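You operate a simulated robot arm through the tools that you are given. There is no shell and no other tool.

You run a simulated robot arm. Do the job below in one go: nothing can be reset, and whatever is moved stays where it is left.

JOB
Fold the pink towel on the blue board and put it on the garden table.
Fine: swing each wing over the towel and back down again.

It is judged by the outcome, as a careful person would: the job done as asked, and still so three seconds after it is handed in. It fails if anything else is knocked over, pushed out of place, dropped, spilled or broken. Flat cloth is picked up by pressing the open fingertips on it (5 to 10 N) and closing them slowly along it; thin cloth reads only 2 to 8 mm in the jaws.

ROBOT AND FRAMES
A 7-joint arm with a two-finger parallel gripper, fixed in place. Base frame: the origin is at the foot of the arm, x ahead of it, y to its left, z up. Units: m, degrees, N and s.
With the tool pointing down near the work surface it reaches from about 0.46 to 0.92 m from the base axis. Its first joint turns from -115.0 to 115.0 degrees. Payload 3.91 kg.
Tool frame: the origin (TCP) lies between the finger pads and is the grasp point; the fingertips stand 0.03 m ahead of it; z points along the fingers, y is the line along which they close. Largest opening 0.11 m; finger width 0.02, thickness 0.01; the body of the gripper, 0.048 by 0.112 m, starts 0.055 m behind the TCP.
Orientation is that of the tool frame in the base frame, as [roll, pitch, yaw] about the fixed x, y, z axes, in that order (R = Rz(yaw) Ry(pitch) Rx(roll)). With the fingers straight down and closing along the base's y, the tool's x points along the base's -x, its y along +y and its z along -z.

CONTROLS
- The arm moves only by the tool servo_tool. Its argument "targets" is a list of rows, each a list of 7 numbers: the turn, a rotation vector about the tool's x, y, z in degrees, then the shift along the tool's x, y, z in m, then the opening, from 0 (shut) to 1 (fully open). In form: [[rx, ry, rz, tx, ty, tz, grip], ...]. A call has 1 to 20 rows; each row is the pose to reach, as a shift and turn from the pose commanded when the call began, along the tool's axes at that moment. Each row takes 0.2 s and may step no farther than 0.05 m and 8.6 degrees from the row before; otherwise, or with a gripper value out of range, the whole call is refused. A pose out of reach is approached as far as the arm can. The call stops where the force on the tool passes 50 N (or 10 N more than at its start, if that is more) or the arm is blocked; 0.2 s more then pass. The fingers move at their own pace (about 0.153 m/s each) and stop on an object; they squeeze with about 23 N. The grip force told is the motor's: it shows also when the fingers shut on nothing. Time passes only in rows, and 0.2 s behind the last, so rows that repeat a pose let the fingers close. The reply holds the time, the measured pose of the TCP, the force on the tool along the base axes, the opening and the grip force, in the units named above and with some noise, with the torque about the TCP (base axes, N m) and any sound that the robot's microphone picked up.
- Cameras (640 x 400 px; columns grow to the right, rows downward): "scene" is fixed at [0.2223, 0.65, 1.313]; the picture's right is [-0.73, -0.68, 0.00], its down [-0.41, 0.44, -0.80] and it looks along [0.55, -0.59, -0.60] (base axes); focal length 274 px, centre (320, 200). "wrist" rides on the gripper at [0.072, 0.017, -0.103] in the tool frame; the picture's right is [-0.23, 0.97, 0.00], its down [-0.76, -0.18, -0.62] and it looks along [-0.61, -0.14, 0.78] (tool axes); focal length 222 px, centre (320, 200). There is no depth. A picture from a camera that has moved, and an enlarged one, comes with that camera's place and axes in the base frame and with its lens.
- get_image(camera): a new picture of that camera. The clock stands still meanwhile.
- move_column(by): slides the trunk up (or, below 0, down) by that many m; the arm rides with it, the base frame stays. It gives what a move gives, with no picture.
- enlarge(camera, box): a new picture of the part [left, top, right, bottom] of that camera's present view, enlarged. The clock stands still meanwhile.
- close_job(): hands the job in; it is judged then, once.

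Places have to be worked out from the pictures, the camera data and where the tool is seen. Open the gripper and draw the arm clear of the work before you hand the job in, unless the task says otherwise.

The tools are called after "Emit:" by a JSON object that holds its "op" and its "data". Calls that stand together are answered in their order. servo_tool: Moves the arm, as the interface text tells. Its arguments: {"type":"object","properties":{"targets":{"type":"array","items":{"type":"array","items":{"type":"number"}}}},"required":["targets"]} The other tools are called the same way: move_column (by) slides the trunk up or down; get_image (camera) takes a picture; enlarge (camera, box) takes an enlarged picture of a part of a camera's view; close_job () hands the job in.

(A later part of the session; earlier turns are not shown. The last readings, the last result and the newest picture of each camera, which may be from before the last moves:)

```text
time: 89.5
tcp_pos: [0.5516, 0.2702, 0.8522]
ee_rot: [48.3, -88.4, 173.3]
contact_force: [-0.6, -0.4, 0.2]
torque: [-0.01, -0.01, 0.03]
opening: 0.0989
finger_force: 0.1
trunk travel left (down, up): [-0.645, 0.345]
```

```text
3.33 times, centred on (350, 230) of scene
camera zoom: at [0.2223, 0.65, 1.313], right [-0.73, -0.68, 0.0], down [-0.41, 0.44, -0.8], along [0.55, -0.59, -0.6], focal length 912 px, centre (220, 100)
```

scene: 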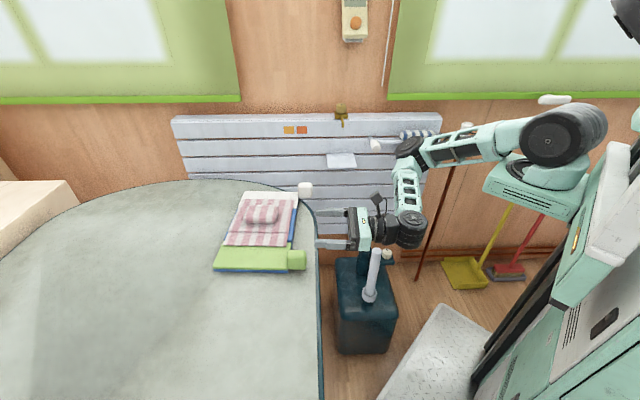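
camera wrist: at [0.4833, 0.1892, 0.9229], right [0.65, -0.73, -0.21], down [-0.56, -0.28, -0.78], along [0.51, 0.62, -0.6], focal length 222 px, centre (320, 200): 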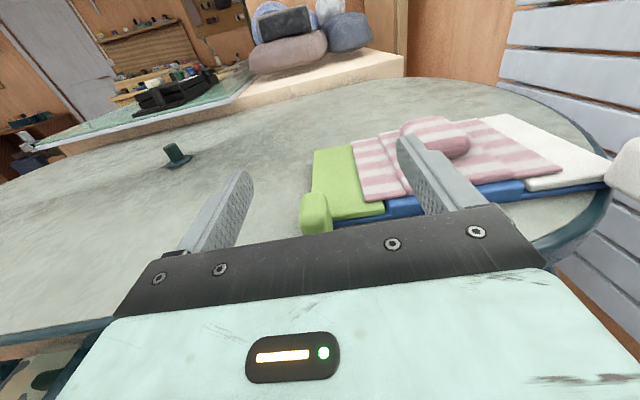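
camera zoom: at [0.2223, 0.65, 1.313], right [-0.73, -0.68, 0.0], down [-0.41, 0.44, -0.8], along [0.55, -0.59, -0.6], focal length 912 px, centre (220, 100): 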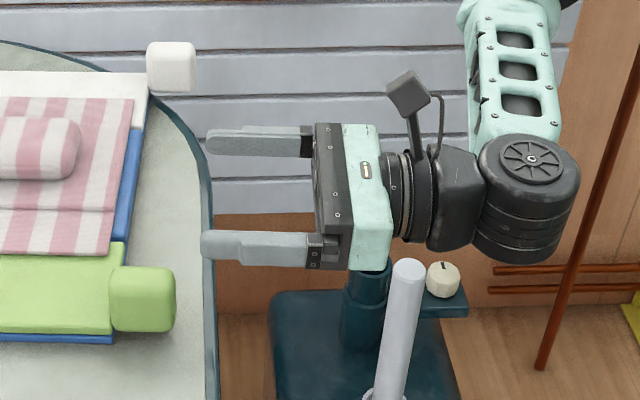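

The scene picture matches the tool pose to ~1 mm, so I trust it: green knob centre ≈(0.600, 0.3345, 0.752), table edge ≈0.077 outside the board edge. I roll back by 180° so the camera is below, for the green wing's +180° swing.

Emit:
{"op": "servo_tool", "data": {"targets": [[0, 0, -8.5, 0, 0, 0, 0.9], [0, 0, -17, 0, 0, 0, 0.9], [0, 0, -25.5, 0, 0, 0, 0.9], [0, 0, -34, 0, 0, 0, 0.9], [0, 0, -42.5, 0, 0, 0, 0.9], [0, 0, -51, 0, 0, 0, 0.9], [0, 0, -59.5, 0, 0, 0, 0.9], [0, 0, -68, 0, 0, 0, 0.9], [0, 0, -76.5, 0, 0, 0, 0.9], [0, 0, -85, 0, 0, 0, 0.9], [0, 0, -93.5, 0, 0, 0, 0.9], [0, 0, -102, 0, 0, 0, 0.9], [0, 0, -110.5, 0, 0, 0, 0.9], [0, 0, -119, 0, 0, 0, 0.9], [0, 0, -127.5, 0, 0, 0, 0.9], [0, 0, -136, 0, 0, 0, 0.9], [0, 0, -144.5, 0, 0, 0, 0.9], [0, 0, -153, 0, 0, 0, 0.9], [0, 0, -161.5, 0, 0, 0, 0.9], [0, 0, -170, 0, 0, 0, 0.9]]}}

```text
time: 93.7
tcp_pos: [0.5472, 0.2686, 0.8451]
ee_rot: [90.1, 80.1, 131.4]
contact_force: [0.9, -0.4, 0.2]
torque: [0.0, 0.0, 0.0]
opening: 0.0988
finger_force: 0.1
trunk travel left (down, up): [-0.645, 0.345]
```

Emit:
{"op": "servo_tool", "data": {"targets": [[0, 0, -5, 0, 0, 0, 0.9], [0, 0, -10, 0, 0, 0, 0.9]]}}

```text
time: 94.3
tcp_pos: [0.5465, 0.2684, 0.8446]
ee_rot: [-111.6, 89.9, -70.3]
contact_force: [0.2, 0.0, -0.1]
torque: [-0.01, -0.06, 0.01]
opening: 0.0989
finger_force: 0.1
trunk travel left (down, up): [-0.645, 0.345]
```

Level, camera below. I move down to the pre-grasp just behind the green knob (z 0.752).

Emit:
{"op": "servo_tool", "data": {"targets": [[0, 0, 0, 0.03, 0.005, 0.001, 0.9], [0, 0, 0, 0.06, 0.01, 0.002, 0.9], [0, 0, 0, 0.0926, 0.0145, 0.004, 0.9]]}}

Emit:
{"op": "enlarge", "data": {"camera": "scene", "box": [250, 200, 410, 300]}}

Emit:
{"op": "get_image", "data": {"camera": "wrist"}}

```text
time: 95.1
tcp_pos: [0.5403, 0.2821, 0.7508]
ee_rot: [-150.5, 90.0, -109.2]
contact_force: [-0.5, -0.6, 1.2]
torque: [-0.01, -0.03, -0.03]
opening: 0.0989
finger_force: 0.1
trunk travel left (down, up): [-0.645, 0.345]
```

```text
4.00 times, centred on (330, 250) of scene
camera zoom: at [0.2223, 0.65, 1.313], right [-0.73, -0.68, 0.0], down [-0.41, 0.44, -0.8], along [0.55, -0.59, -0.6], focal length 1095 px, centre (280, 0)
```

zoom: 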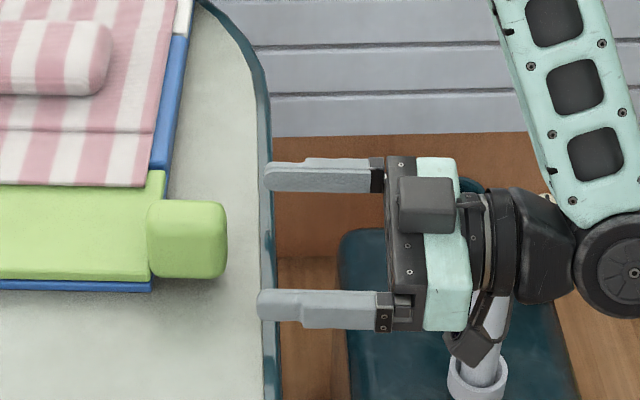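

```text
taken
camera wrist: at [0.4518, 0.2264, 0.6791], right [-0.64, 0.73, 0.23], down [-0.35, -0.54, 0.76], along [0.68, 0.41, 0.61], focal length 222 px, centre (320, 200)
```

wrist: 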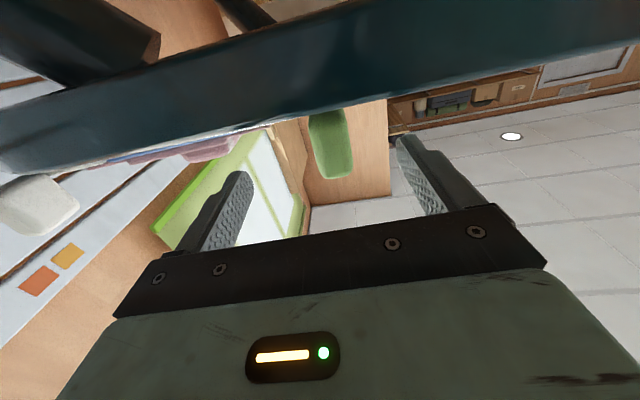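

The jaws are well aligned with the knob. I advance 0.064 m so that the fingers straddle it.

Emit:
{"op": "servo_tool", "data": {"targets": [[0, 0, 0, 0, 0, 0.02, 0.9], [0, 0, 0, 0, 0, 0.04, 0.9], [0, 0, 0, 0, 0, 0.055, 0.9], [0, 0, 0, 0, 0, 0.063, 0.9]]}}

Emit:
{"op": "enlarge", "data": {"camera": "scene", "box": [220, 200, 380, 300]}}

```text
time: 96.1
tcp_pos: [0.5889, 0.325, 0.7523]
ee_rot: [14.2, 89.9, 55.6]
contact_force: [-0.2, 0.3, 0.0]
torque: [0.0, 0.0, 0.02]
opening: 0.0989
finger_force: 0.0
trunk travel left (down, up): [-0.645, 0.345]
```

```text
4.00 times, centred on (300, 250) of scene
camera zoom: at [0.2223, 0.65, 1.313], right [-0.73, -0.68, 0.0], down [-0.41, 0.44, -0.8], along [0.55, -0.59, -0.6], focal length 1095 px, centre (400, 0)
```

zoom: 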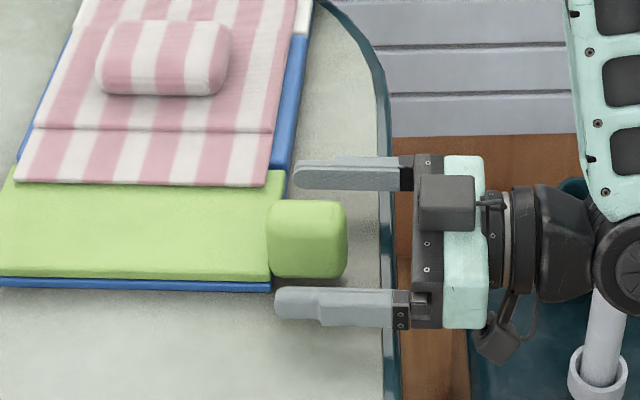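

Fingers straddle the knob. I close onto it.

Emit:
{"op": "servo_tool", "data": {"targets": [[0, 0, 0, 0, 0, 0, 0.75], [0, 0, 0, 0, 0, 0, 0.6], [0, 0, 0, 0, 0, 0, 0.45], [0, 0, 0, 0, 0, 0, 0.3], [0, 0, 0, 0, 0, 0, 0.2], [0, 0, 0, 0, 0, 0, 0.2]]}}

```text
time: 97.5
tcp_pos: [0.5869, 0.3256, 0.7523]
ee_rot: [173.4, 89.9, -145.2]
contact_force: [-14.2, 9.7, 2.2]
torque: [-0.49, 0.45, 1.31]
opening: 0.03
finger_force: 23.4
trunk travel left (down, up): [-0.645, 0.345]
```

Held at 30 mm. The sideways 17 N shows the knob is a few mm more toward the outer side; I shift with it to relieve this.

Emit:
{"op": "servo_tool", "data": {"targets": [[0, 0, 0, 0, 0.002, 0, 0.2], [0, 0, 0, 0, 0.004, 0, 0.2]]}}

```text
time: 98.1
tcp_pos: [0.5878, 0.3254, 0.7524]
ee_rot: [-90.0, 89.8, -48.9]
contact_force: [1.6, -3.1, 0.2]
torque: [-0.4, 0.47, 0.53]
opening: 0.0299
finger_force: 22.9
trunk travel left (down, up): [-0.645, 0.345]
```

Relieved. I begin the swing: first 24° in 4° rows about the estimated hinge (79 mm inward, z≈0.743), watching force.

Emit:
{"op": "servo_tool", "data": {"targets": [[0, 0, 4, -0.0055, -0.0009, 0, 0.2], [0, 0, 8, -0.0109, -0.0021, 0, 0.2], [0, 0, 12, -0.0162, -0.0037, 0, 0.2], [0, 0, 16, -0.0214, -0.0057, 0, 0.2], [0, 0, 20, -0.0265, -0.008, 0, 0.2], [0, 0, 24, -0.0313, -0.0107, 0, 0.2]]}}

Emit:
{"op": "enlarge", "data": {"camera": "scene", "box": [200, 180, 360, 290]}}

```text
time: 99.5
tcp_pos: [0.5926, 0.3198, 0.7847]
ee_rot: [89.8, 66.0, 131.1]
contact_force: [16.9, -0.4, 1.7]
torque: [-0.45, -0.53, 0.48]
opening: 0.03
finger_force: 22.6
trunk travel left (down, up): [-0.645, 0.345]
```

```text
3.64 times, centred on (280, 235) of scene
camera zoom: at [0.2223, 0.65, 1.313], right [-0.73, -0.68, 0.0], down [-0.41, 0.44, -0.8], along [0.55, -0.59, -0.6], focal length 996 px, centre (466, 73)
```

zoom: 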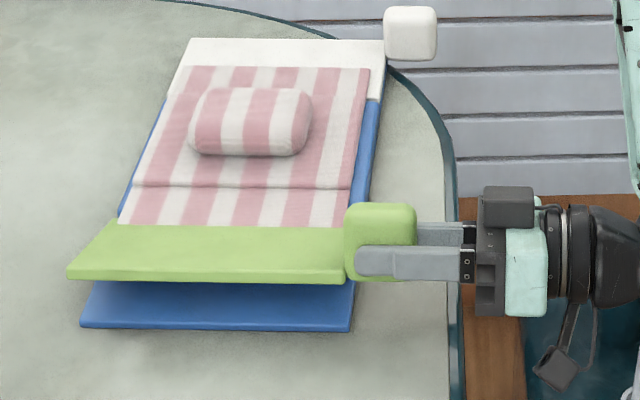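

The wing is rising cleanly. The pull toward the hinge (≈11 N) suggests the hinge is a bit lower (z≈0.737); I continue to 48° with that correction.

Emit:
{"op": "servo_tool", "data": {"targets": [[0, 0, 4, -0.0061, -0.0038, 0.001, 0.2], [0, 0, 8, -0.0114, -0.0055, 0.002, 0.2], [0, 0, 12, -0.0166, -0.0075, 0.002, 0.2], [0, 0, 16, -0.0217, -0.01, 0.002, 0.2], [0, 0, 20, -0.0266, -0.0128, 0.002, 0.2], [0, 0, 24, -0.0313, -0.0158, 0.002, 0.2]]}}

```text
time: 100.9
tcp_pos: [0.6086, 0.3015, 0.8085]
ee_rot: [89.5, 41.8, 131.4]
contact_force: [-27.6, 2.9, 32.5]
torque: [-0.04, -0.53, 0.04]
opening: 0.0301
finger_force: 23.1
trunk travel left (down, up): [-0.645, 0.345]
```

Force grew radially outward (too close to the hinge); fitting both points gives radius 80 mm, hinge z≈0.742. I first relieve, then continue to 72° with that arc.

Emit:
{"op": "servo_tool", "data": {"targets": [[0, 0, 0, 0.001, 0.0043, -0.0012, 0.2], [0, 0, 4, -0.0045, 0.0034, -0.0012, 0.2], [0, 0, 8, -0.01, 0.002, -0.0012, 0.2]]}}

```text
time: 101.7
tcp_pos: [0.6153, 0.2957, 0.8154]
ee_rot: [89.8, 33.9, 131.1]
contact_force: [-5.8, 8.1, 26.8]
torque: [-0.28, -0.39, 0.36]
opening: 0.0301
finger_force: 23.2
trunk travel left (down, up): [-0.645, 0.345]
```

Still 28 N radially outward, so the radius is a bit larger yet; I widen the arc by about 3 mm and go on to 64°.

Emit:
{"op": "servo_tool", "data": {"targets": [[0, 0, 0, -0.0021, 0.0021, 0, 0.2], [0, 0, 4, -0.0078, 0.0013, 0, 0.2], [0, 0, 8, -0.0135, 0, 0, 0.2]]}}

Emit:
{"op": "enlarge", "data": {"camera": "scene", "box": [200, 170, 360, 290]}}

```text
time: 102.5
tcp_pos: [0.6226, 0.2861, 0.8215]
ee_rot: [90.1, 26.1, 131.3]
contact_force: [5.6, 10.2, 9.2]
torque: [0.13, -0.32, 0.52]
opening: 0.0298
finger_force: 23.3
trunk travel left (down, up): [-0.645, 0.345]
```

```text
3.33 times, centred on (280, 230) of scene
camera zoom: at [0.2223, 0.65, 1.313], right [-0.73, -0.68, 0.0], down [-0.41, 0.44, -0.8], along [0.55, -0.59, -0.6], focal length 912 px, centre (453, 100)
```

zoom: 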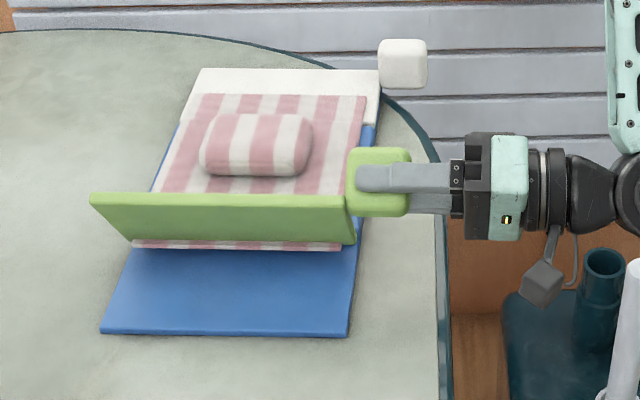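

Force is moderate now (≈15 N). A pink sliver shows outside the wing near the hinge; I look closer.

Emit:
{"op": "enlarge", "data": {"camera": "scene", "box": [215, 200, 315, 260]}}

Emit:
{"op": "get_image", "data": {"camera": "wrist"}}

```text
6.40 times, centred on (265, 230) of scene
camera zoom: at [0.2223, 0.65, 1.313], right [-0.73, -0.68, 0.0], down [-0.41, 0.44, -0.8], along [0.55, -0.59, -0.6], focal length 1752 px, centre (672, 8)
```

zoom: 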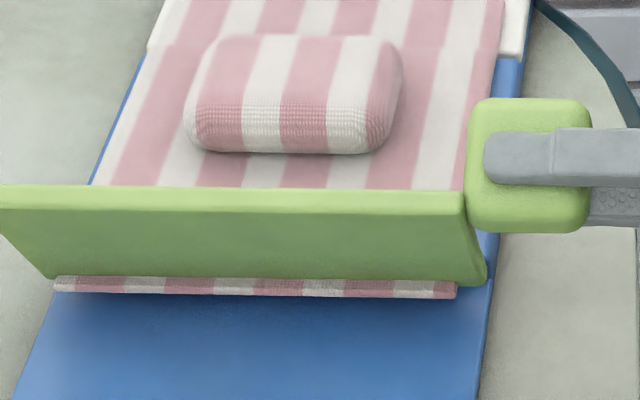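

```text
taken
camera wrist: at [0.4973, 0.2726, 0.804], right [-0.15, 0.17, 0.97], down [0.03, -0.98, 0.18], along [0.99, 0.06, 0.14], focal length 222 px, centre (320, 200)
```

wrist: 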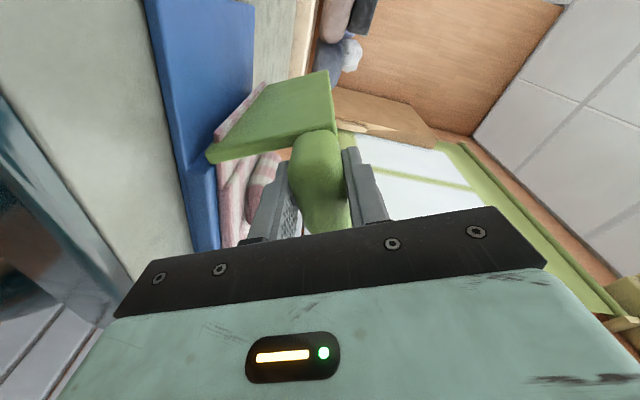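

The wing goes on well (the cloth's flap edge simply shows near the hinge). I continue the arc to 88° with the refined radius.

Emit:
{"op": "servo_tool", "data": {"targets": [[0, 0, 4, -0.0066, -0.0012, 0.001, 0.2], [0, 0, 8, -0.0123, -0.0024, 0.001, 0.2], [0, 0, 12, -0.0179, -0.0041, 0.001, 0.2], [0, 0, 16, -0.0233, -0.0063, 0.001, 0.2], [0, 0, 20, -0.0287, -0.0088, 0.001, 0.2], [0, 0, 24, -0.0339, -0.0116, 0.001, 0.2]]}}

```text
time: 103.9
tcp_pos: [0.6461, 0.2596, 0.8256]
ee_rot: [90.1, 1.9, 131.4]
contact_force: [-5.6, 0.4, 6.8]
torque: [0.38, 0.08, 0.54]
opening: 0.0298
finger_force: 23.3
trunk travel left (down, up): [-0.645, 0.345]
```

Force is small (≈9 N), the arc fits. I continue to 120°.

Emit:
{"op": "servo_tool", "data": {"targets": [[0, 0, 4, -0.0058, -0.0008, 0, 0.2], [0, 0, 8, -0.0114, -0.0022, 0, 0.2], [0, 0, 12, -0.0171, -0.0039, 0, 0.2], [0, 0, 16, -0.0226, -0.006, 0, 0.2], [0, 0, 20, -0.0279, -0.0085, 0, 0.2], [0, 0, 24, -0.0331, -0.0113, 0, 0.2], [0, 0, 28, -0.038, -0.0145, 0, 0.2], [0, 0, 32, -0.0428, -0.018, 0, 0.2]]}}

Emit:
{"op": "get_image", "data": {"camera": "wrist"}}

Emit:
{"op": "enlarge", "data": {"camera": "scene", "box": [200, 150, 360, 270]}}

```text
time: 105.7
tcp_pos: [0.6771, 0.2262, 0.8129]
ee_rot: [89.6, -30.0, 131.2]
contact_force: [4.8, -6.0, 36.7]
torque: [-0.38, 0.2, -0.29]
opening: 0.0395
finger_force: 17.6
trunk travel left (down, up): [-0.645, 0.345]
```

```text
taken
camera wrist: at [0.5629, 0.1988, 0.862], right [0.44, -0.52, 0.73], down [-0.09, -0.84, -0.54], along [0.89, 0.17, -0.42], focal length 222 px, centre (320, 200)
```

wrist: 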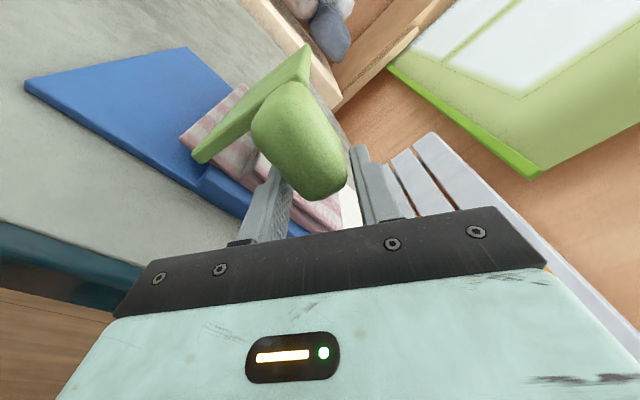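

```text
3.33 times, centred on (280, 210) of scene
camera zoom: at [0.2223, 0.65, 1.313], right [-0.73, -0.68, 0.0], down [-0.41, 0.44, -0.8], along [0.55, -0.59, -0.6], focal length 912 px, centre (453, 167)
```

zoom: 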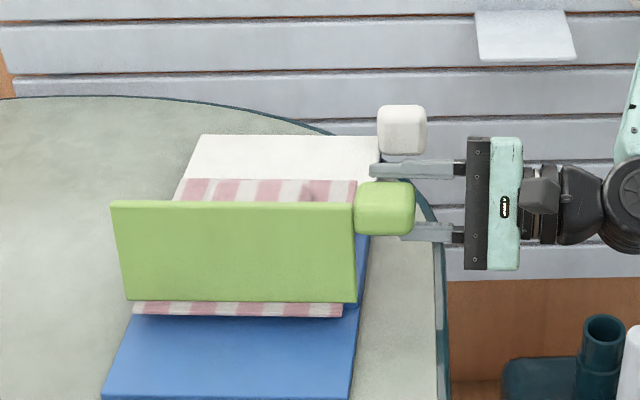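

The wing stopped near 95–98° while the tool rolled on to 120° (grip slipped open to 39 mm, 37 N). I look closely at what blocks it before doing anything else.

Emit:
{"op": "enlarge", "data": {"camera": "wrist", "box": [160, 40, 380, 240]}}

Emit:
{"op": "enlarge", "data": {"camera": "scene", "box": [215, 180, 315, 250]}}

```text
2.00 times, centred on (270, 140) of wrist
camera zoom: at [0.5629, 0.1988, 0.862], right [0.44, -0.52, 0.73], down [-0.09, -0.84, -0.54], along [0.89, 0.17, -0.42], focal length 444 px, centre (420, 320)
```

zoom: 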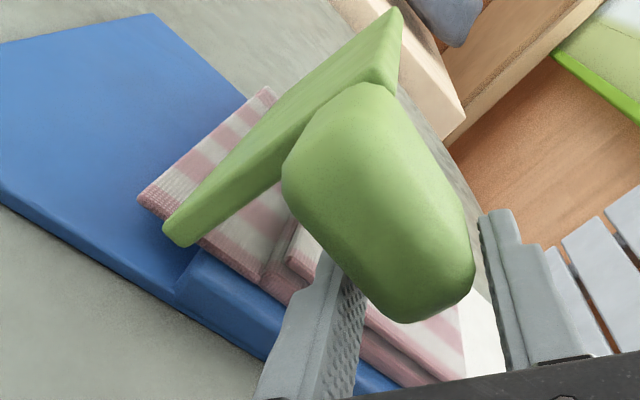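

```text
5.71 times, centred on (265, 215) of scene
camera zoom: at [0.2223, 0.65, 1.313], right [-0.73, -0.68, 0.0], down [-0.41, 0.44, -0.8], along [0.55, -0.59, -0.6], focal length 1564 px, centre (634, 114)
```

zoom: 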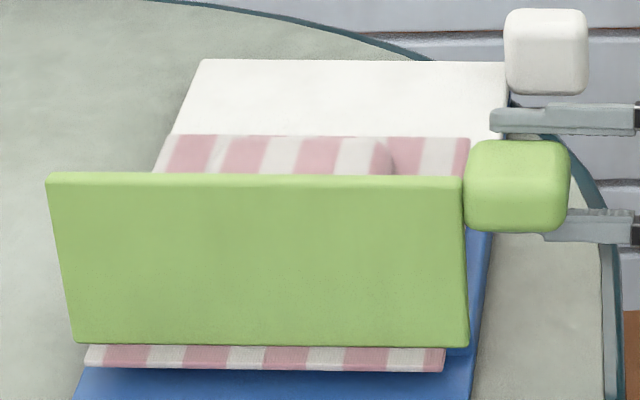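

The wing stands at ~95° and the flap lies flat under its lower edge. I loosen the grip to ~60 mm, still caging the knob, to see which way the wing wants to go.

Emit:
{"op": "servo_tool", "data": {"targets": [[0, 0, 0, 0, 0, 0, 0.4], [0, 0, 0, 0, 0, 0, 0.5], [0, 0, 0, 0, 0, 0, 0.56], [0, 0, 0, 0, 0, 0, 0.56]]}}

Emit:
{"op": "enlarge", "data": {"camera": "scene", "box": [215, 170, 335, 250]}}

Emit:
{"op": "enlarge", "data": {"camera": "wrist", "box": [160, 40, 420, 240]}}

```text
time: 106.7
tcp_pos: [0.6755, 0.2271, 0.8076]
ee_rot: [90.2, -30.0, 131.3]
contact_force: [-0.7, 0.2, 1.3]
torque: [-0.05, -0.02, 0.01]
opening: 0.0615
finger_force: 0.1
trunk travel left (down, up): [-0.645, 0.345]
```

```text
5.00 times, centred on (275, 210) of scene
camera zoom: at [0.2223, 0.65, 1.313], right [-0.73, -0.68, 0.0], down [-0.41, 0.44, -0.8], along [0.55, -0.59, -0.6], focal length 1369 px, centre (545, 150)
```

zoom: 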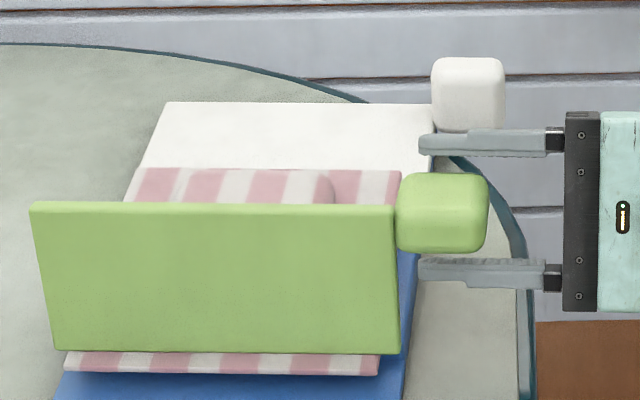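

```text
2.00 times, centred on (290, 140) of wrist
camera zoom: at [0.5611, 0.2003, 0.8593], right [0.45, -0.51, 0.73], down [-0.09, -0.84, -0.53], along [0.89, 0.17, -0.43], focal length 444 px, centre (380, 320)
```

zoom: 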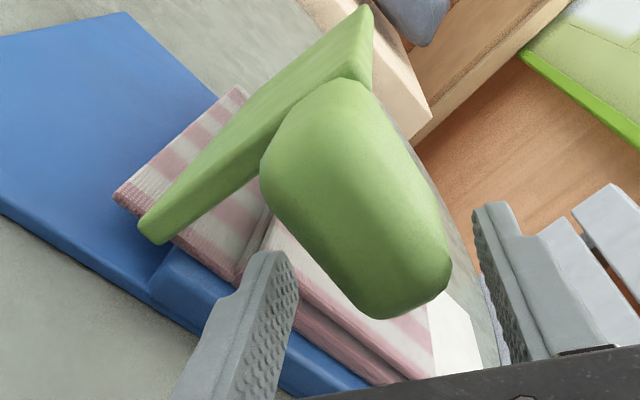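

The wing just stays there by itself. I re-centre the gripper on the knob at 95° (opening wide, rolling back 25°) for a fresh grip.

Emit:
{"op": "servo_tool", "data": {"targets": [[0, 0, 0, 0, 0, 0, 0.85], [0, 0, -5, 0.0013, 0.007, 0, 0.85], [0, 0, -12, 0.005, 0.013, 0, 0.85], [0, 0, -19, 0.011, 0.019, 0, 0.85], [0, 0, -25, 0.019, 0.023, 0, 0.85]]}}

```text
time: 107.9
tcp_pos: [0.6711, 0.2319, 0.8379]
ee_rot: [90.0, -4.8, 131.4]
contact_force: [0.2, -0.1, -0.7]
torque: [0.03, 0.02, -0.01]
opening: 0.0936
finger_force: 0.0
trunk travel left (down, up): [-0.645, 0.345]
```

Emit:
{"op": "servo_tool", "data": {"targets": [[0, 0, 0, 0.0, -0.0135, 0, 0.85], [0, 0, 0, 0.013, -0.0145, 0, 0.85], [0, 0, 0, 0.0257, -0.0155, 0, 0.85]]}}

Emit:
{"op": "enlarge", "data": {"camera": "scene", "box": [215, 170, 335, 250]}}

Emit:
{"op": "enlarge", "data": {"camera": "wrist", "box": [160, 40, 420, 240]}}

```text
time: 108.7
tcp_pos: [0.6544, 0.2506, 0.825]
ee_rot: [90.0, -5.0, 131.3]
contact_force: [0.4, -0.1, -0.8]
torque: [-0.01, -0.03, -0.02]
opening: 0.0933
finger_force: 0.0
trunk travel left (down, up): [-0.645, 0.345]
```

```text
5.00 times, centred on (275, 210) of scene
camera zoom: at [0.2223, 0.65, 1.313], right [-0.73, -0.68, 0.0], down [-0.41, 0.44, -0.8], along [0.55, -0.59, -0.6], focal length 1369 px, centre (545, 150)
```

zoom: 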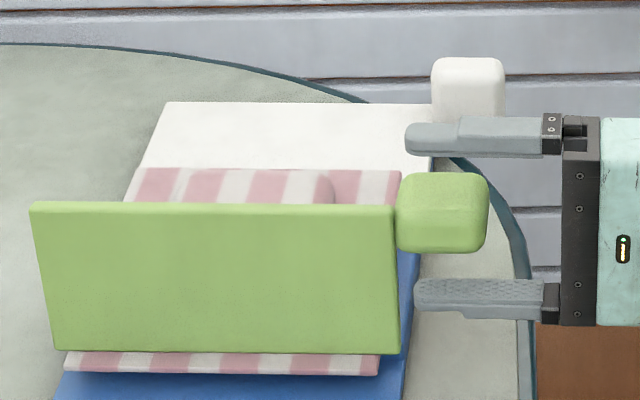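

```text
2.00 times, centred on (290, 140) of wrist
camera zoom: at [0.5299, 0.2367, 0.8479], right [0.21, -0.23, 0.95], down [0.02, -0.97, -0.24], along [0.98, 0.07, -0.19], focal length 444 px, centre (380, 320)
```

zoom: 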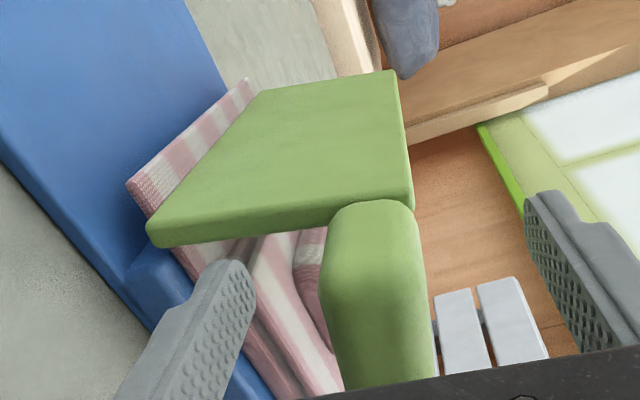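

The gripper is centred on the knob again, level with it. I close and then try the next few degrees slowly, reading force at each step.

Emit:
{"op": "servo_tool", "data": {"targets": [[0, 0, 0, 0, 0, 0, 0.65], [0, 0, 0, 0, 0, 0, 0.5], [0, 0, 0, 0, 0, 0, 0.35], [0, 0, 0, 0, 0, 0, 0.2], [0, 0, 0, 0, 0, 0, 0.2]]}}

```text
time: 109.9
tcp_pos: [0.6538, 0.252, 0.8242]
ee_rot: [90.2, -5.1, 131.4]
contact_force: [-4.4, 0.9, -0.1]
torque: [0.15, 0.37, 0.32]
opening: 0.0312
finger_force: 22.9
trunk travel left (down, up): [-0.645, 0.345]
```

Emit:
{"op": "servo_tool", "data": {"targets": [[0, 0, 2, -0.0029, -0.0004, 0, 0.2], [0, 0, 4, -0.0058, -0.0009, 0, 0.2], [0, 0, 4, -0.0058, -0.0009, 0, 0.2]]}}

```text
time: 110.7
tcp_pos: [0.6569, 0.2477, 0.8239]
ee_rot: [90.1, -9.1, 131.4]
contact_force: [-9.8, 0.5, 0.5]
torque: [0.16, 0.41, 0.56]
opening: 0.0299
finger_force: 22.9
trunk travel left (down, up): [-0.645, 0.345]
```

No real resistance (≈10 N). I continue in small steps.

Emit:
{"op": "servo_tool", "data": {"targets": [[0, 0, 2, -0.0029, -0.0006, 0, 0.2], [0, 0, 4, -0.0057, -0.0014, 0, 0.2], [0, 0, 4, -0.0057, -0.0014, 0, 0.2]]}}

```text
time: 111.5
tcp_pos: [0.6606, 0.244, 0.8227]
ee_rot: [90.0, -13.0, 131.6]
contact_force: [-14.4, 11.4, 6.9]
torque: [-0.65, -0.06, 0.56]
opening: 0.0305
finger_force: 22.9
trunk travel left (down, up): [-0.645, 0.345]
```

Resistance starts beyond ~100°. Comparing pictures, the flap was lifted at 24° but later slipped under the wing (when my arc was a few mm too tight), so it now sits beneath the wing's edge. I'll redo it: first bring the wing back to vertical, where it stands by itself.

Emit:
{"op": "servo_tool", "data": {"targets": [[0, 0, -4, 0.0058, 0.0006, 0, 0.2], [0, 0, -8, 0.0116, 0.0006, 0, 0.2], [0, 0, -13, 0.019, 0.0001, 0, 0.2], [0, 0, -13, 0.019, 0.0001, 0, 0.2]]}}

```text
time: 112.5
tcp_pos: [0.65, 0.2548, 0.8261]
ee_rot: [90.2, 0.2, 131.2]
contact_force: [-3.8, -8.3, -0.1]
torque: [-0.01, -0.18, -0.71]
opening: 0.0298
finger_force: 23.1
trunk travel left (down, up): [-0.645, 0.345]
```

Now I release and retract along the tool axis, leaving the wing upright.

Emit:
{"op": "servo_tool", "data": {"targets": [[0, 0, 0, 0, 0, 0, 0.4], [0, 0, 0, 0, 0, 0, 0.6], [0, 0, 0, 0, 0, 0, 0.8], [0, 0, 0, 0, 0, -0.02, 0.8], [0, 0, 0, 0, 0, -0.05, 0.8], [0, 0, 0, 0, 0, -0.08, 0.8]]}}

Emit:
{"op": "enlarge", "data": {"camera": "scene", "box": [200, 160, 360, 270]}}

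Emit:
{"op": "get_image", "data": {"camera": "wrist"}}

```text
time: 113.9
tcp_pos: [0.588, 0.2048, 0.8269]
ee_rot: [90.0, 0.0, 131.3]
contact_force: [0.0, 0.3, 0.9]
torque: [0.03, 0.0, 0.01]
opening: 0.0878
finger_force: 0.1
trunk travel left (down, up): [-0.645, 0.345]
```

```text
3.64 times, centred on (280, 215) of scene
camera zoom: at [0.2223, 0.65, 1.313], right [-0.73, -0.68, 0.0], down [-0.41, 0.44, -0.8], along [0.55, -0.59, -0.6], focal length 996 px, centre (466, 146)
```

zoom: 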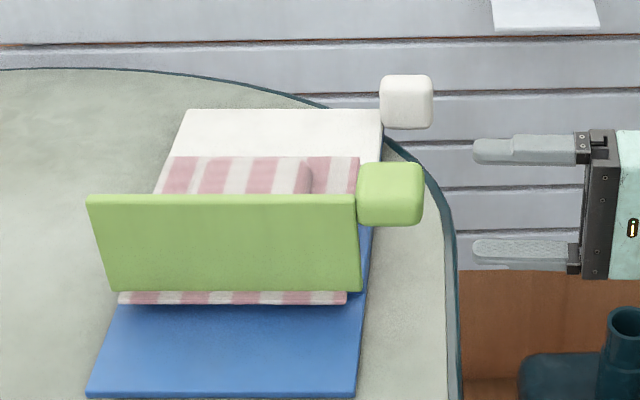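

```text
taken
camera wrist: at [0.4629, 0.1901, 0.8424], right [0.15, -0.17, 0.97], down [0.04, -0.98, -0.18], along [0.99, 0.06, -0.14], focal length 222 px, centre (320, 200)
```

wrist: 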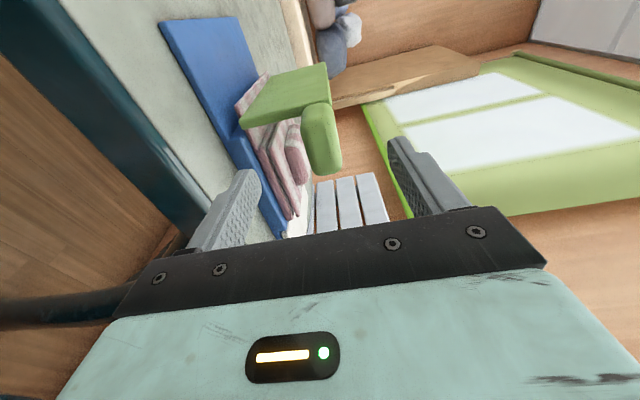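

The wing stands upright. I enlarge this end-on view to see the flap near the hinge.

Emit:
{"op": "enlarge", "data": {"camera": "wrist", "box": [200, 60, 360, 230]}}

```text
2.35 times, centred on (280, 145) of wrist
camera zoom: at [0.4629, 0.1901, 0.8424], right [0.15, -0.17, 0.97], down [0.04, -0.98, -0.18], along [0.99, 0.06, -0.14], focal length 523 px, centre (414, 329)
```

zoom: 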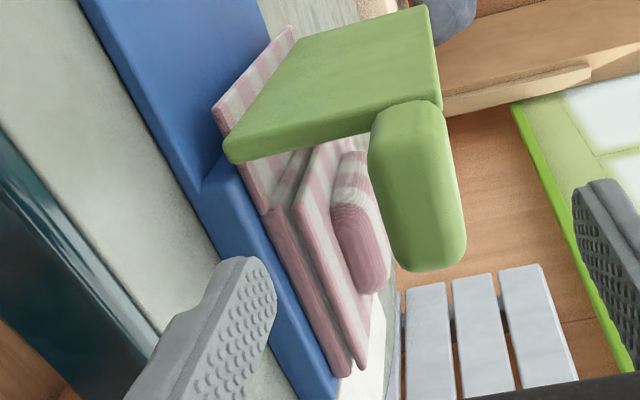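

The flap indeed lies flat beneath the wing's lower edge. I'll take the towel out and lay it again. First I roll the tool back and rise.

Emit:
{"op": "servo_tool", "data": {"targets": [[0, 0, -8.2, 0, 0.01, 0, 0.8], [0, 0, -16.4, 0, 0.02, 0, 0.8], [0, 0, -24.6, 0, 0.03, 0, 0.8], [0, 0, -32.8, 0, 0.04, 0, 0.8], [0, 0, -41, 0, 0.05, 0, 0.8], [0, 0, -49.2, 0, 0.06, 0, 0.8], [0, 0, -57.4, 0, 0.07, 0, 0.8], [0, 0, -65.6, 0, 0.08, 0, 0.8], [0, 0, -73.8, 0, 0.09, 0, 0.8], [0, 0, -82, 0, 0.1, 0, 0.8], [0, 0, -90, 0, 0.11, 0, 0.8]]}}

```text
time: 116.3
tcp_pos: [0.5909, 0.2058, 0.9371]
ee_rot: [-111.8, 89.7, -70.3]
contact_force: [-0.2, 0.3, 0.6]
torque: [0.04, -0.02, 0.01]
opening: 0.0881
finger_force: 0.0
trunk travel left (down, up): [-0.645, 0.345]
```

Now I tilt the tool down again while moving up and out, well above the upright wing.

Emit:
{"op": "servo_tool", "data": {"targets": [[0, 8.2, 0, -0.01, -0.001, 0.004, 0.8], [0, 16.4, 0, -0.02, -0.002, 0.01, 0.8], [0, 24.6, 0, -0.03, -0.003, 0.017, 0.8], [0, 32.8, 0, -0.04, -0.004, 0.025, 0.8], [0, 41, 0, -0.05, -0.006, 0.033, 0.8], [0, 49.2, 0, -0.06, -0.007, 0.041, 0.8], [0, 57.4, 0, -0.07, -0.008, 0.05, 0.8], [0, 65.6, 0, -0.08, -0.01, 0.058, 0.8], [0, 73.8, 0, -0.09, -0.011, 0.066, 0.8], [0, 82, 0, -0.093, -0.012, 0.074, 0.8], [0, 89.8, 0, -0.093, -0.0128, 0.081, 0.8]]}}

```text
time: 118.7
tcp_pos: [0.658, 0.2481, 1.0293]
ee_rot: [-179.9, 0.1, -138.7]
contact_force: [0.0, 0.0, -0.1]
torque: [0.01, -0.02, 0.03]
opening: 0.088
finger_force: 0.1
trunk travel left (down, up): [-0.645, 0.345]
```

Emit:
{"op": "servo_tool", "data": {"targets": [[0, 0, 0, -0.025, -0.014, 0.025, 0.8], [0, 0, 0, -0.05, -0.028, 0.05, 0.8], [0, 0, 0, -0.075, -0.042, 0.075, 0.8], [0, 0, 0, -0.1, -0.0563, 0.09, 0.8], [0, 0, 0, -0.1156, -0.0563, 0.1, 0.8]]}}

Emit:
{"op": "get_image", "data": {"camera": "wrist"}}

Emit:
{"op": "enlarge", "data": {"camera": "scene", "box": [200, 130, 360, 270]}}

```text
time: 119.9
tcp_pos: [0.7827, 0.2811, 0.9294]
ee_rot: [-180.0, 0.2, -138.7]
contact_force: [0.4, -0.5, 1.0]
torque: [0.0, -0.01, 0.02]
opening: 0.088
finger_force: 0.1
trunk travel left (down, up): [-0.645, 0.345]
```

```text
taken
camera wrist: at [0.7163, 0.2466, 1.032], right [-0.47, 0.88, 0.0], down [0.69, 0.37, 0.63], along [0.55, 0.3, -0.78], focal length 222 px, centre (320, 200)
```

wrist: 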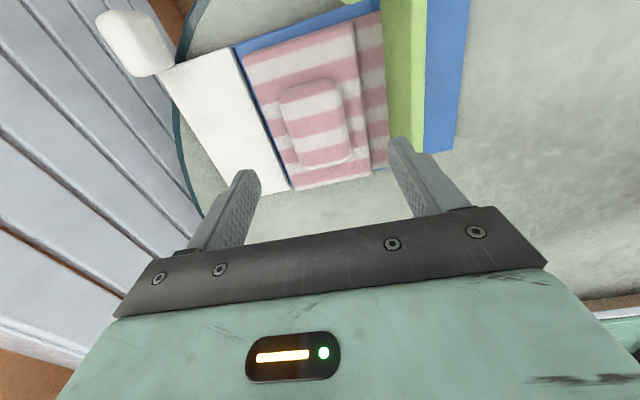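

```text
2.86 times, centred on (280, 200) of scene
camera zoom: at [0.2223, 0.65, 1.313], right [-0.73, -0.68, 0.0], down [-0.41, 0.44, -0.8], along [0.55, -0.59, -0.6], focal length 782 px, centre (434, 200)
```

zoom: 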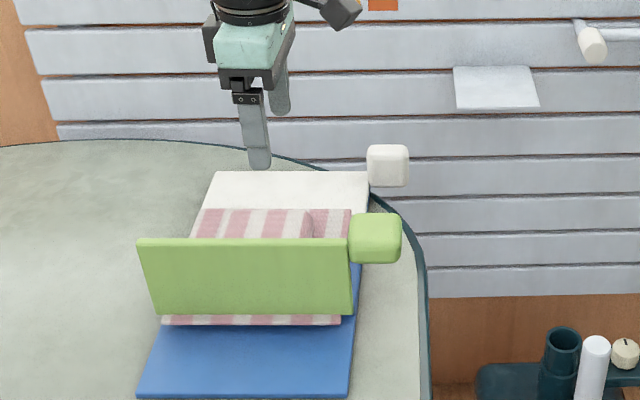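

Emit:
{"op": "enlarge", "data": {"camera": "wrist", "box": [210, 0, 470, 200]}}

```text
2.00 times, centred on (340, 100) of wrist
camera zoom: at [0.7163, 0.2466, 1.032], right [-0.47, 0.88, 0.0], down [0.69, 0.37, 0.63], along [0.55, 0.3, -0.78], focal length 444 px, centre (280, 400)
```

zoom: 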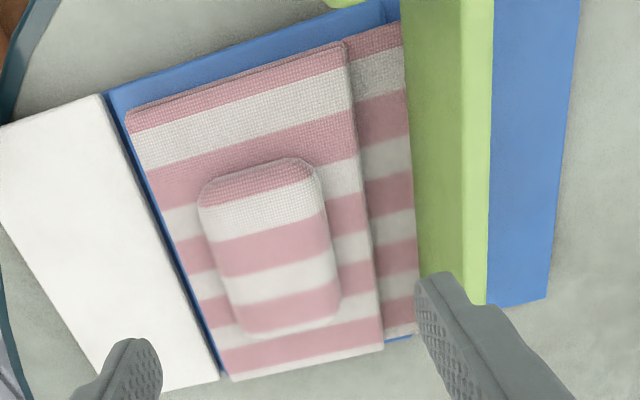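

The white-side flap is no longer visible; I need to understand where it went. I enlarge the scene at the far side.

Emit:
{"op": "enlarge", "data": {"camera": "scene", "box": [225, 185, 305, 225]}}

Emit:
{"op": "enlarge", "data": {"camera": "wrist", "box": [230, 30, 330, 200]}}

```text
8.00 times, centred on (265, 205) of scene
camera zoom: at [0.2223, 0.65, 1.313], right [-0.73, -0.68, 0.0], down [-0.41, 0.44, -0.8], along [0.55, -0.59, -0.6], focal length 2190 px, centre (760, 160)
```

zoom: 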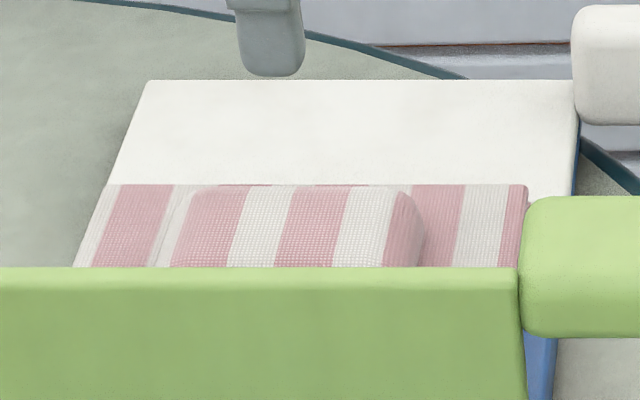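

```text
2.35 times, centred on (280, 115) of wrist
camera zoom: at [0.7163, 0.2466, 1.032], right [-0.47, 0.88, 0.0], down [0.69, 0.37, 0.63], along [0.55, 0.3, -0.78], focal length 523 px, centre (414, 400)
```

zoom: 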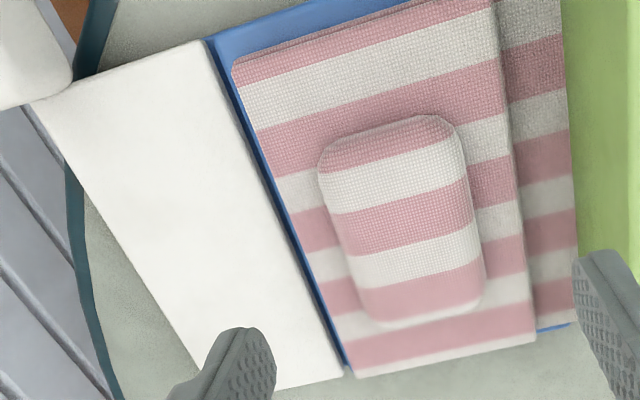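

The towel's centre now looks thicker and the far flap is gone: passing the green wing over registered as the first fold, and the flap never collided with the wing. So I don't need to remove the towel; I only need to bring the green wing back down. I retrace to the level tool pose.

Emit:
{"op": "servo_tool", "data": {"targets": [[0, 0, 0, 0.02, 0.01, -0.02, 0.85], [0, 0, 0, 0.045, 0.02, -0.045, 0.85], [0, 0, 0, 0.07, 0.032, -0.07, 0.85], [0, 0, 0, 0.095, 0.045, -0.09, 0.85], [0, 0, 0, 0.1156, 0.0563, -0.1, 0.85]]}}

Emit:
{"op": "servo_tool", "data": {"targets": [[0, -8.2, 0, 0.007, 0.001, 0.0, 0.85], [0, -16.4, 0, 0.015, 0.002, 0.0, 0.85], [0, -24.6, 0, 0.022, 0.003, 0.008, 0.85], [0, -32.8, 0, 0.03, 0.005, 0.016, 0.85], [0, -41, 0, 0.038, 0.006, 0.025, 0.85], [0, -49.2, 0, 0.046, 0.007, 0.035, 0.85], [0, -57.4, 0, 0.054, 0.009, 0.045, 0.85], [0, -65.6, 0, 0.062, 0.01, 0.055, 0.85], [0, -73.8, 0, 0.068, 0.011, 0.067, 0.85], [0, -82, 0, 0.075, 0.012, 0.08, 0.85], [0, -89.8, 0, 0.081, 0.0128, 0.093, 0.85]]}}

```text
time: 121.1
tcp_pos: [0.6581, 0.2493, 1.0294]
ee_rot: [180.0, 0.1, -138.5]
contact_force: [-0.1, 0.9, 0.5]
torque: [-0.01, -0.01, -0.03]
opening: 0.0936
finger_force: 0.1
trunk travel left (down, up): [-0.645, 0.345]
```

```text
time: 123.5
tcp_pos: [0.5899, 0.2049, 0.9364]
ee_rot: [-37.1, 89.9, 4.2]
contact_force: [-0.3, 0.0, 0.7]
torque: [-0.03, 0.03, 0.01]
opening: 0.0936
finger_force: 0.0
trunk travel left (down, up): [-0.645, 0.345]
```

Now roll +90° while descending to knob height behind the upright wing.

Emit:
{"op": "servo_tool", "data": {"targets": [[0, 0, 8.2, 0.01, 0, 0, 0.85], [0, 0, 16.4, 0.02, 0, 0, 0.85], [0, 0, 24.6, 0.03, 0, 0, 0.85], [0, 0, 32.8, 0.04, 0, 0, 0.85], [0, 0, 41, 0.05, 0, 0, 0.85], [0, 0, 49.2, 0.06, 0, 0, 0.85], [0, 0, 57.4, 0.07, 0, 0, 0.85], [0, 0, 65.6, 0.08, 0, 0, 0.85], [0, 0, 73.8, 0.09, 0, 0, 0.85], [0, 0, 82, 0.1, 0, 0, 0.85], [0, 0, 90, 0.11, 0, 0, 0.85]]}}

Emit:
{"op": "enlarge", "data": {"camera": "scene", "box": [200, 160, 360, 270]}}

Emit:
{"op": "enlarge", "data": {"camera": "wrist", "box": [200, 60, 360, 230]}}

```text
time: 125.9
tcp_pos: [0.5899, 0.2055, 0.8253]
ee_rot: [90.0, -0.1, 131.5]
contact_force: [0.0, -0.3, 0.6]
torque: [0.02, 0.02, -0.03]
opening: 0.0936
finger_force: 0.1
trunk travel left (down, up): [-0.645, 0.345]
```

```text
3.64 times, centred on (280, 215) of scene
camera zoom: at [0.2223, 0.65, 1.313], right [-0.73, -0.68, 0.0], down [-0.41, 0.44, -0.8], along [0.55, -0.59, -0.6], focal length 996 px, centre (466, 146)
```

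zoom: 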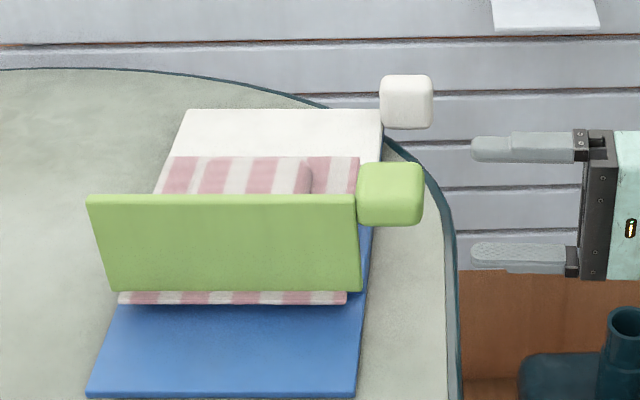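

```text
2.35 times, centred on (280, 145) of wrist
camera zoom: at [0.4639, 0.191, 0.8422], right [0.15, -0.17, 0.97], down [0.04, -0.98, -0.18], along [0.99, 0.06, -0.14], focal length 523 px, centre (414, 329)
```

zoom: 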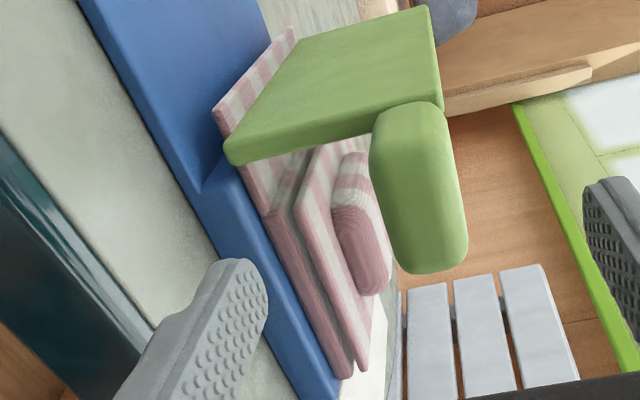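

The wing still stands upright and the knob lies in line with the jaws. I advance 0.08 m and grip it.

Emit:
{"op": "servo_tool", "data": {"targets": [[0, 0, 0, 0, 0, 0.02, 0.85], [0, 0, 0, 0, 0, 0.04, 0.85], [0, 0, 0, 0, 0, 0.06, 0.85], [0, 0, 0, 0, 0, 0.08, 0.85], [0, 0, 0, 0, 0, 0.08, 0.6], [0, 0, 0, 0, 0, 0.08, 0.4], [0, 0, 0, 0, 0, 0.08, 0.2], [0, 0, 0, 0, 0, 0.08, 0.2]]}}

```text
time: 127.7
tcp_pos: [0.6498, 0.2584, 0.8259]
ee_rot: [90.1, -0.1, 131.3]
contact_force: [1.5, 1.1, -0.5]
torque: [0.09, -0.18, 0.03]
opening: 0.0299
finger_force: 22.9
trunk travel left (down, up): [-0.645, 0.345]
```

A clean grip without side force. I swing the wing back, first to 54°.

Emit:
{"op": "servo_tool", "data": {"targets": [[0, 0, -6, 0.0088, 0.0005, 0, 0.2], [0, 0, -12, 0.0176, 0.0003, 0, 0.2], [0, 0, -18, 0.0263, -0.001, 0, 0.2], [0, 0, -24, 0.0349, -0.0031, 0, 0.2], [0, 0, -30, 0.043, -0.0062, 0, 0.2], [0, 0, -36, 0.051, -0.01, 0, 0.2]]}}

```text
time: 129.1
tcp_pos: [0.6165, 0.2967, 0.8155]
ee_rot: [90.0, 36.0, 131.3]
contact_force: [6.7, 0.0, -0.1]
torque: [0.39, -0.31, -0.18]
opening: 0.03
finger_force: 23.0
trunk travel left (down, up): [-0.645, 0.345]
```

Very low force. Continue down to 6°.

Emit:
{"op": "servo_tool", "data": {"targets": [[0, 0, -6, 0.0089, 0.0005, 0, 0.2], [0, 0, -12, 0.0176, 0.0001, 0, 0.2], [0, 0, -18, 0.0263, -0.001, 0, 0.2], [0, 0, -24, 0.0348, -0.0031, 0, 0.2], [0, 0, -30, 0.0431, -0.0063, 0, 0.2], [0, 0, -36, 0.0511, -0.0102, 0, 0.2], [0, 0, -42, 0.0584, -0.0148, 0, 0.2], [0, 0, -48, 0.0655, -0.0203, 0, 0.2]]}}

Emit:
{"op": "enlarge", "data": {"camera": "scene", "box": [200, 180, 360, 290]}}

```text
time: 130.9
tcp_pos: [0.5888, 0.3269, 0.7598]
ee_rot: [91.0, 84.1, 132.3]
contact_force: [4.4, -0.3, -6.1]
torque: [0.62, 0.07, 0.27]
opening: 0.0298
finger_force: 22.7
trunk travel left (down, up): [-0.645, 0.345]
```

```text
3.64 times, centred on (280, 235) of scene
camera zoom: at [0.2223, 0.65, 1.313], right [-0.73, -0.68, 0.0], down [-0.41, 0.44, -0.8], along [0.55, -0.59, -0.6], focal length 996 px, centre (466, 73)
```

zoom: 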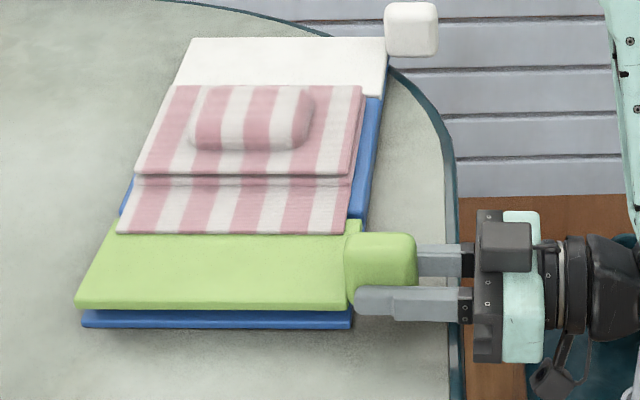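

The towel now clearly shows the first fold, with the near flap still out. I lower the last 6°, release the knob and retract.

Emit:
{"op": "servo_tool", "data": {"targets": [[0, 0, -3, 0.0043, 0.0003, 0, 0.2], [0, 0, -6, 0.0085, 0.0006, 0, 0.2], [0, 0, -6, 0.0085, 0.0006, 0, 0.35], [0, 0, -6, 0.0085, 0.0006, 0, 0.6], [0, 0, -6, 0.0085, 0.0006, 0, 0.85], [0, 0, -6, 0.0085, 0.0006, -0.02, 0.85], [0, 0, -6, 0.0085, 0.0006, -0.05, 0.85], [0, 0, -6, 0.0085, 0.0006, -0.08, 0.85]]}}

Emit:
{"op": "get_image", "data": {"camera": "scene"}}

Emit:
{"op": "enlarge", "data": {"camera": "scene", "box": [200, 170, 360, 290]}}

```text
time: 132.7
tcp_pos: [0.5272, 0.2758, 0.7533]
ee_rot: [-168.8, 89.9, -127.6]
contact_force: [-0.3, -0.4, 0.1]
torque: [0.01, 0.01, -0.02]
opening: 0.0936
finger_force: 0.1
trunk travel left (down, up): [-0.645, 0.345]
```

```text
taken
```

scene: 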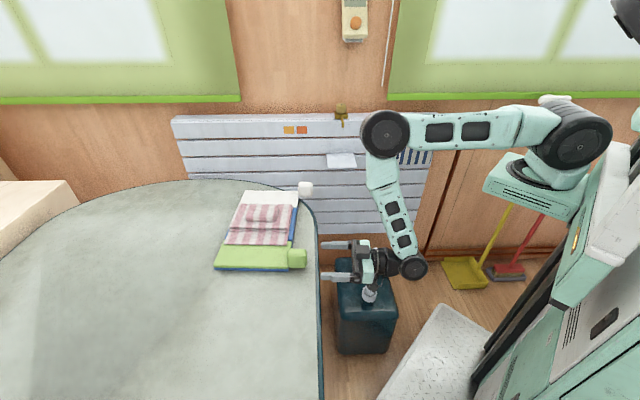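

```text
3.33 times, centred on (280, 230) of scene
camera zoom: at [0.2223, 0.65, 1.313], right [-0.73, -0.68, 0.0], down [-0.41, 0.44, -0.8], along [0.55, -0.59, -0.6], focal length 912 px, centre (453, 100)
```

zoom: 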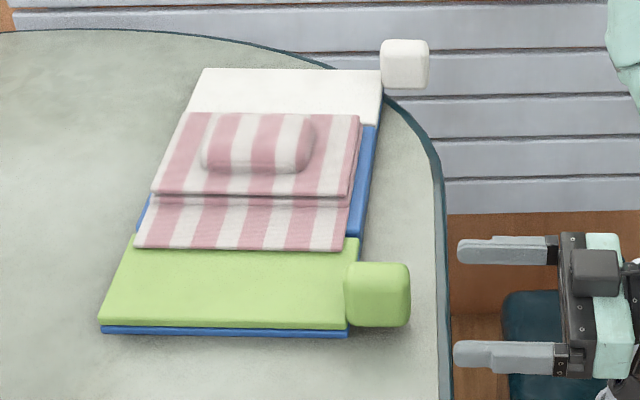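

The green wing is flat again. Next the white wing: its knob TCP pose should be ≈(0.7965, 0.0895, 0.753). I rise a little and travel sideways behind the table edge to the pre-grasp.

Emit:
{"op": "servo_tool", "data": {"targets": [[0, 0, 0, -0.04, 0, 0, 0.85], [0, 0, 0, -0.07, -0.03, 0, 0.85], [0, 0, 0, -0.07, -0.07, 0, 0.85], [0, 0, 0, -0.07, -0.11, 0, 0.85], [0, 0, 0, -0.07, -0.15, 0.002, 0.85], [0, 0, 0, -0.07, -0.19, 0.004, 0.85], [0, 0, 0, -0.07, -0.23, 0.006, 0.85], [0, 0, 0, -0.07, -0.27, 0.008, 0.85], [0, 0, 0, -0.07, -0.31, 0.008, 0.85], [0, 0, 0, -0.07, -0.318, 0.008, 0.85]]}}

Emit:
{"op": "enlarge", "data": {"camera": "scene", "box": [230, 130, 430, 270]}}

Emit:
{"op": "get_image", "data": {"camera": "scene"}}

```text
time: 134.9
tcp_pos: [0.7432, 0.0416, 0.8228]
ee_rot: [166.9, 90.0, -151.8]
contact_force: [-0.6, 0.5, 0.2]
torque: [0.0, 0.0, -0.02]
opening: 0.0935
finger_force: 0.1
trunk travel left (down, up): [-0.645, 0.345]
```

```text
2.86 times, centred on (330, 200) of scene
camera zoom: at [0.2223, 0.65, 1.313], right [-0.73, -0.68, 0.0], down [-0.41, 0.44, -0.8], along [0.55, -0.59, -0.6], focal length 782 px, centre (291, 200)
```

zoom: 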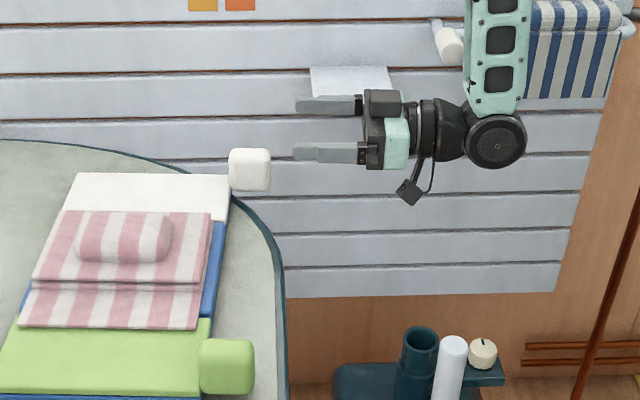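

```text
taken
```

scene: 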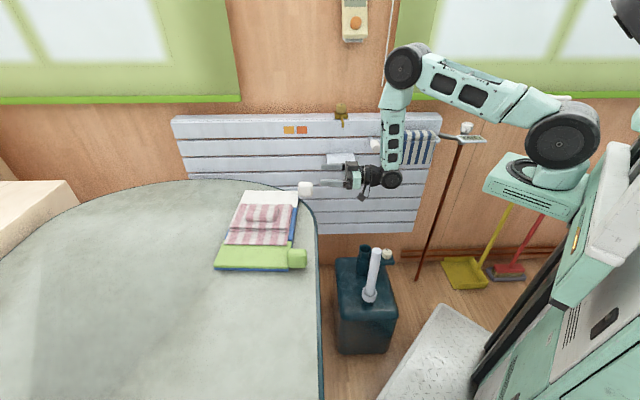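

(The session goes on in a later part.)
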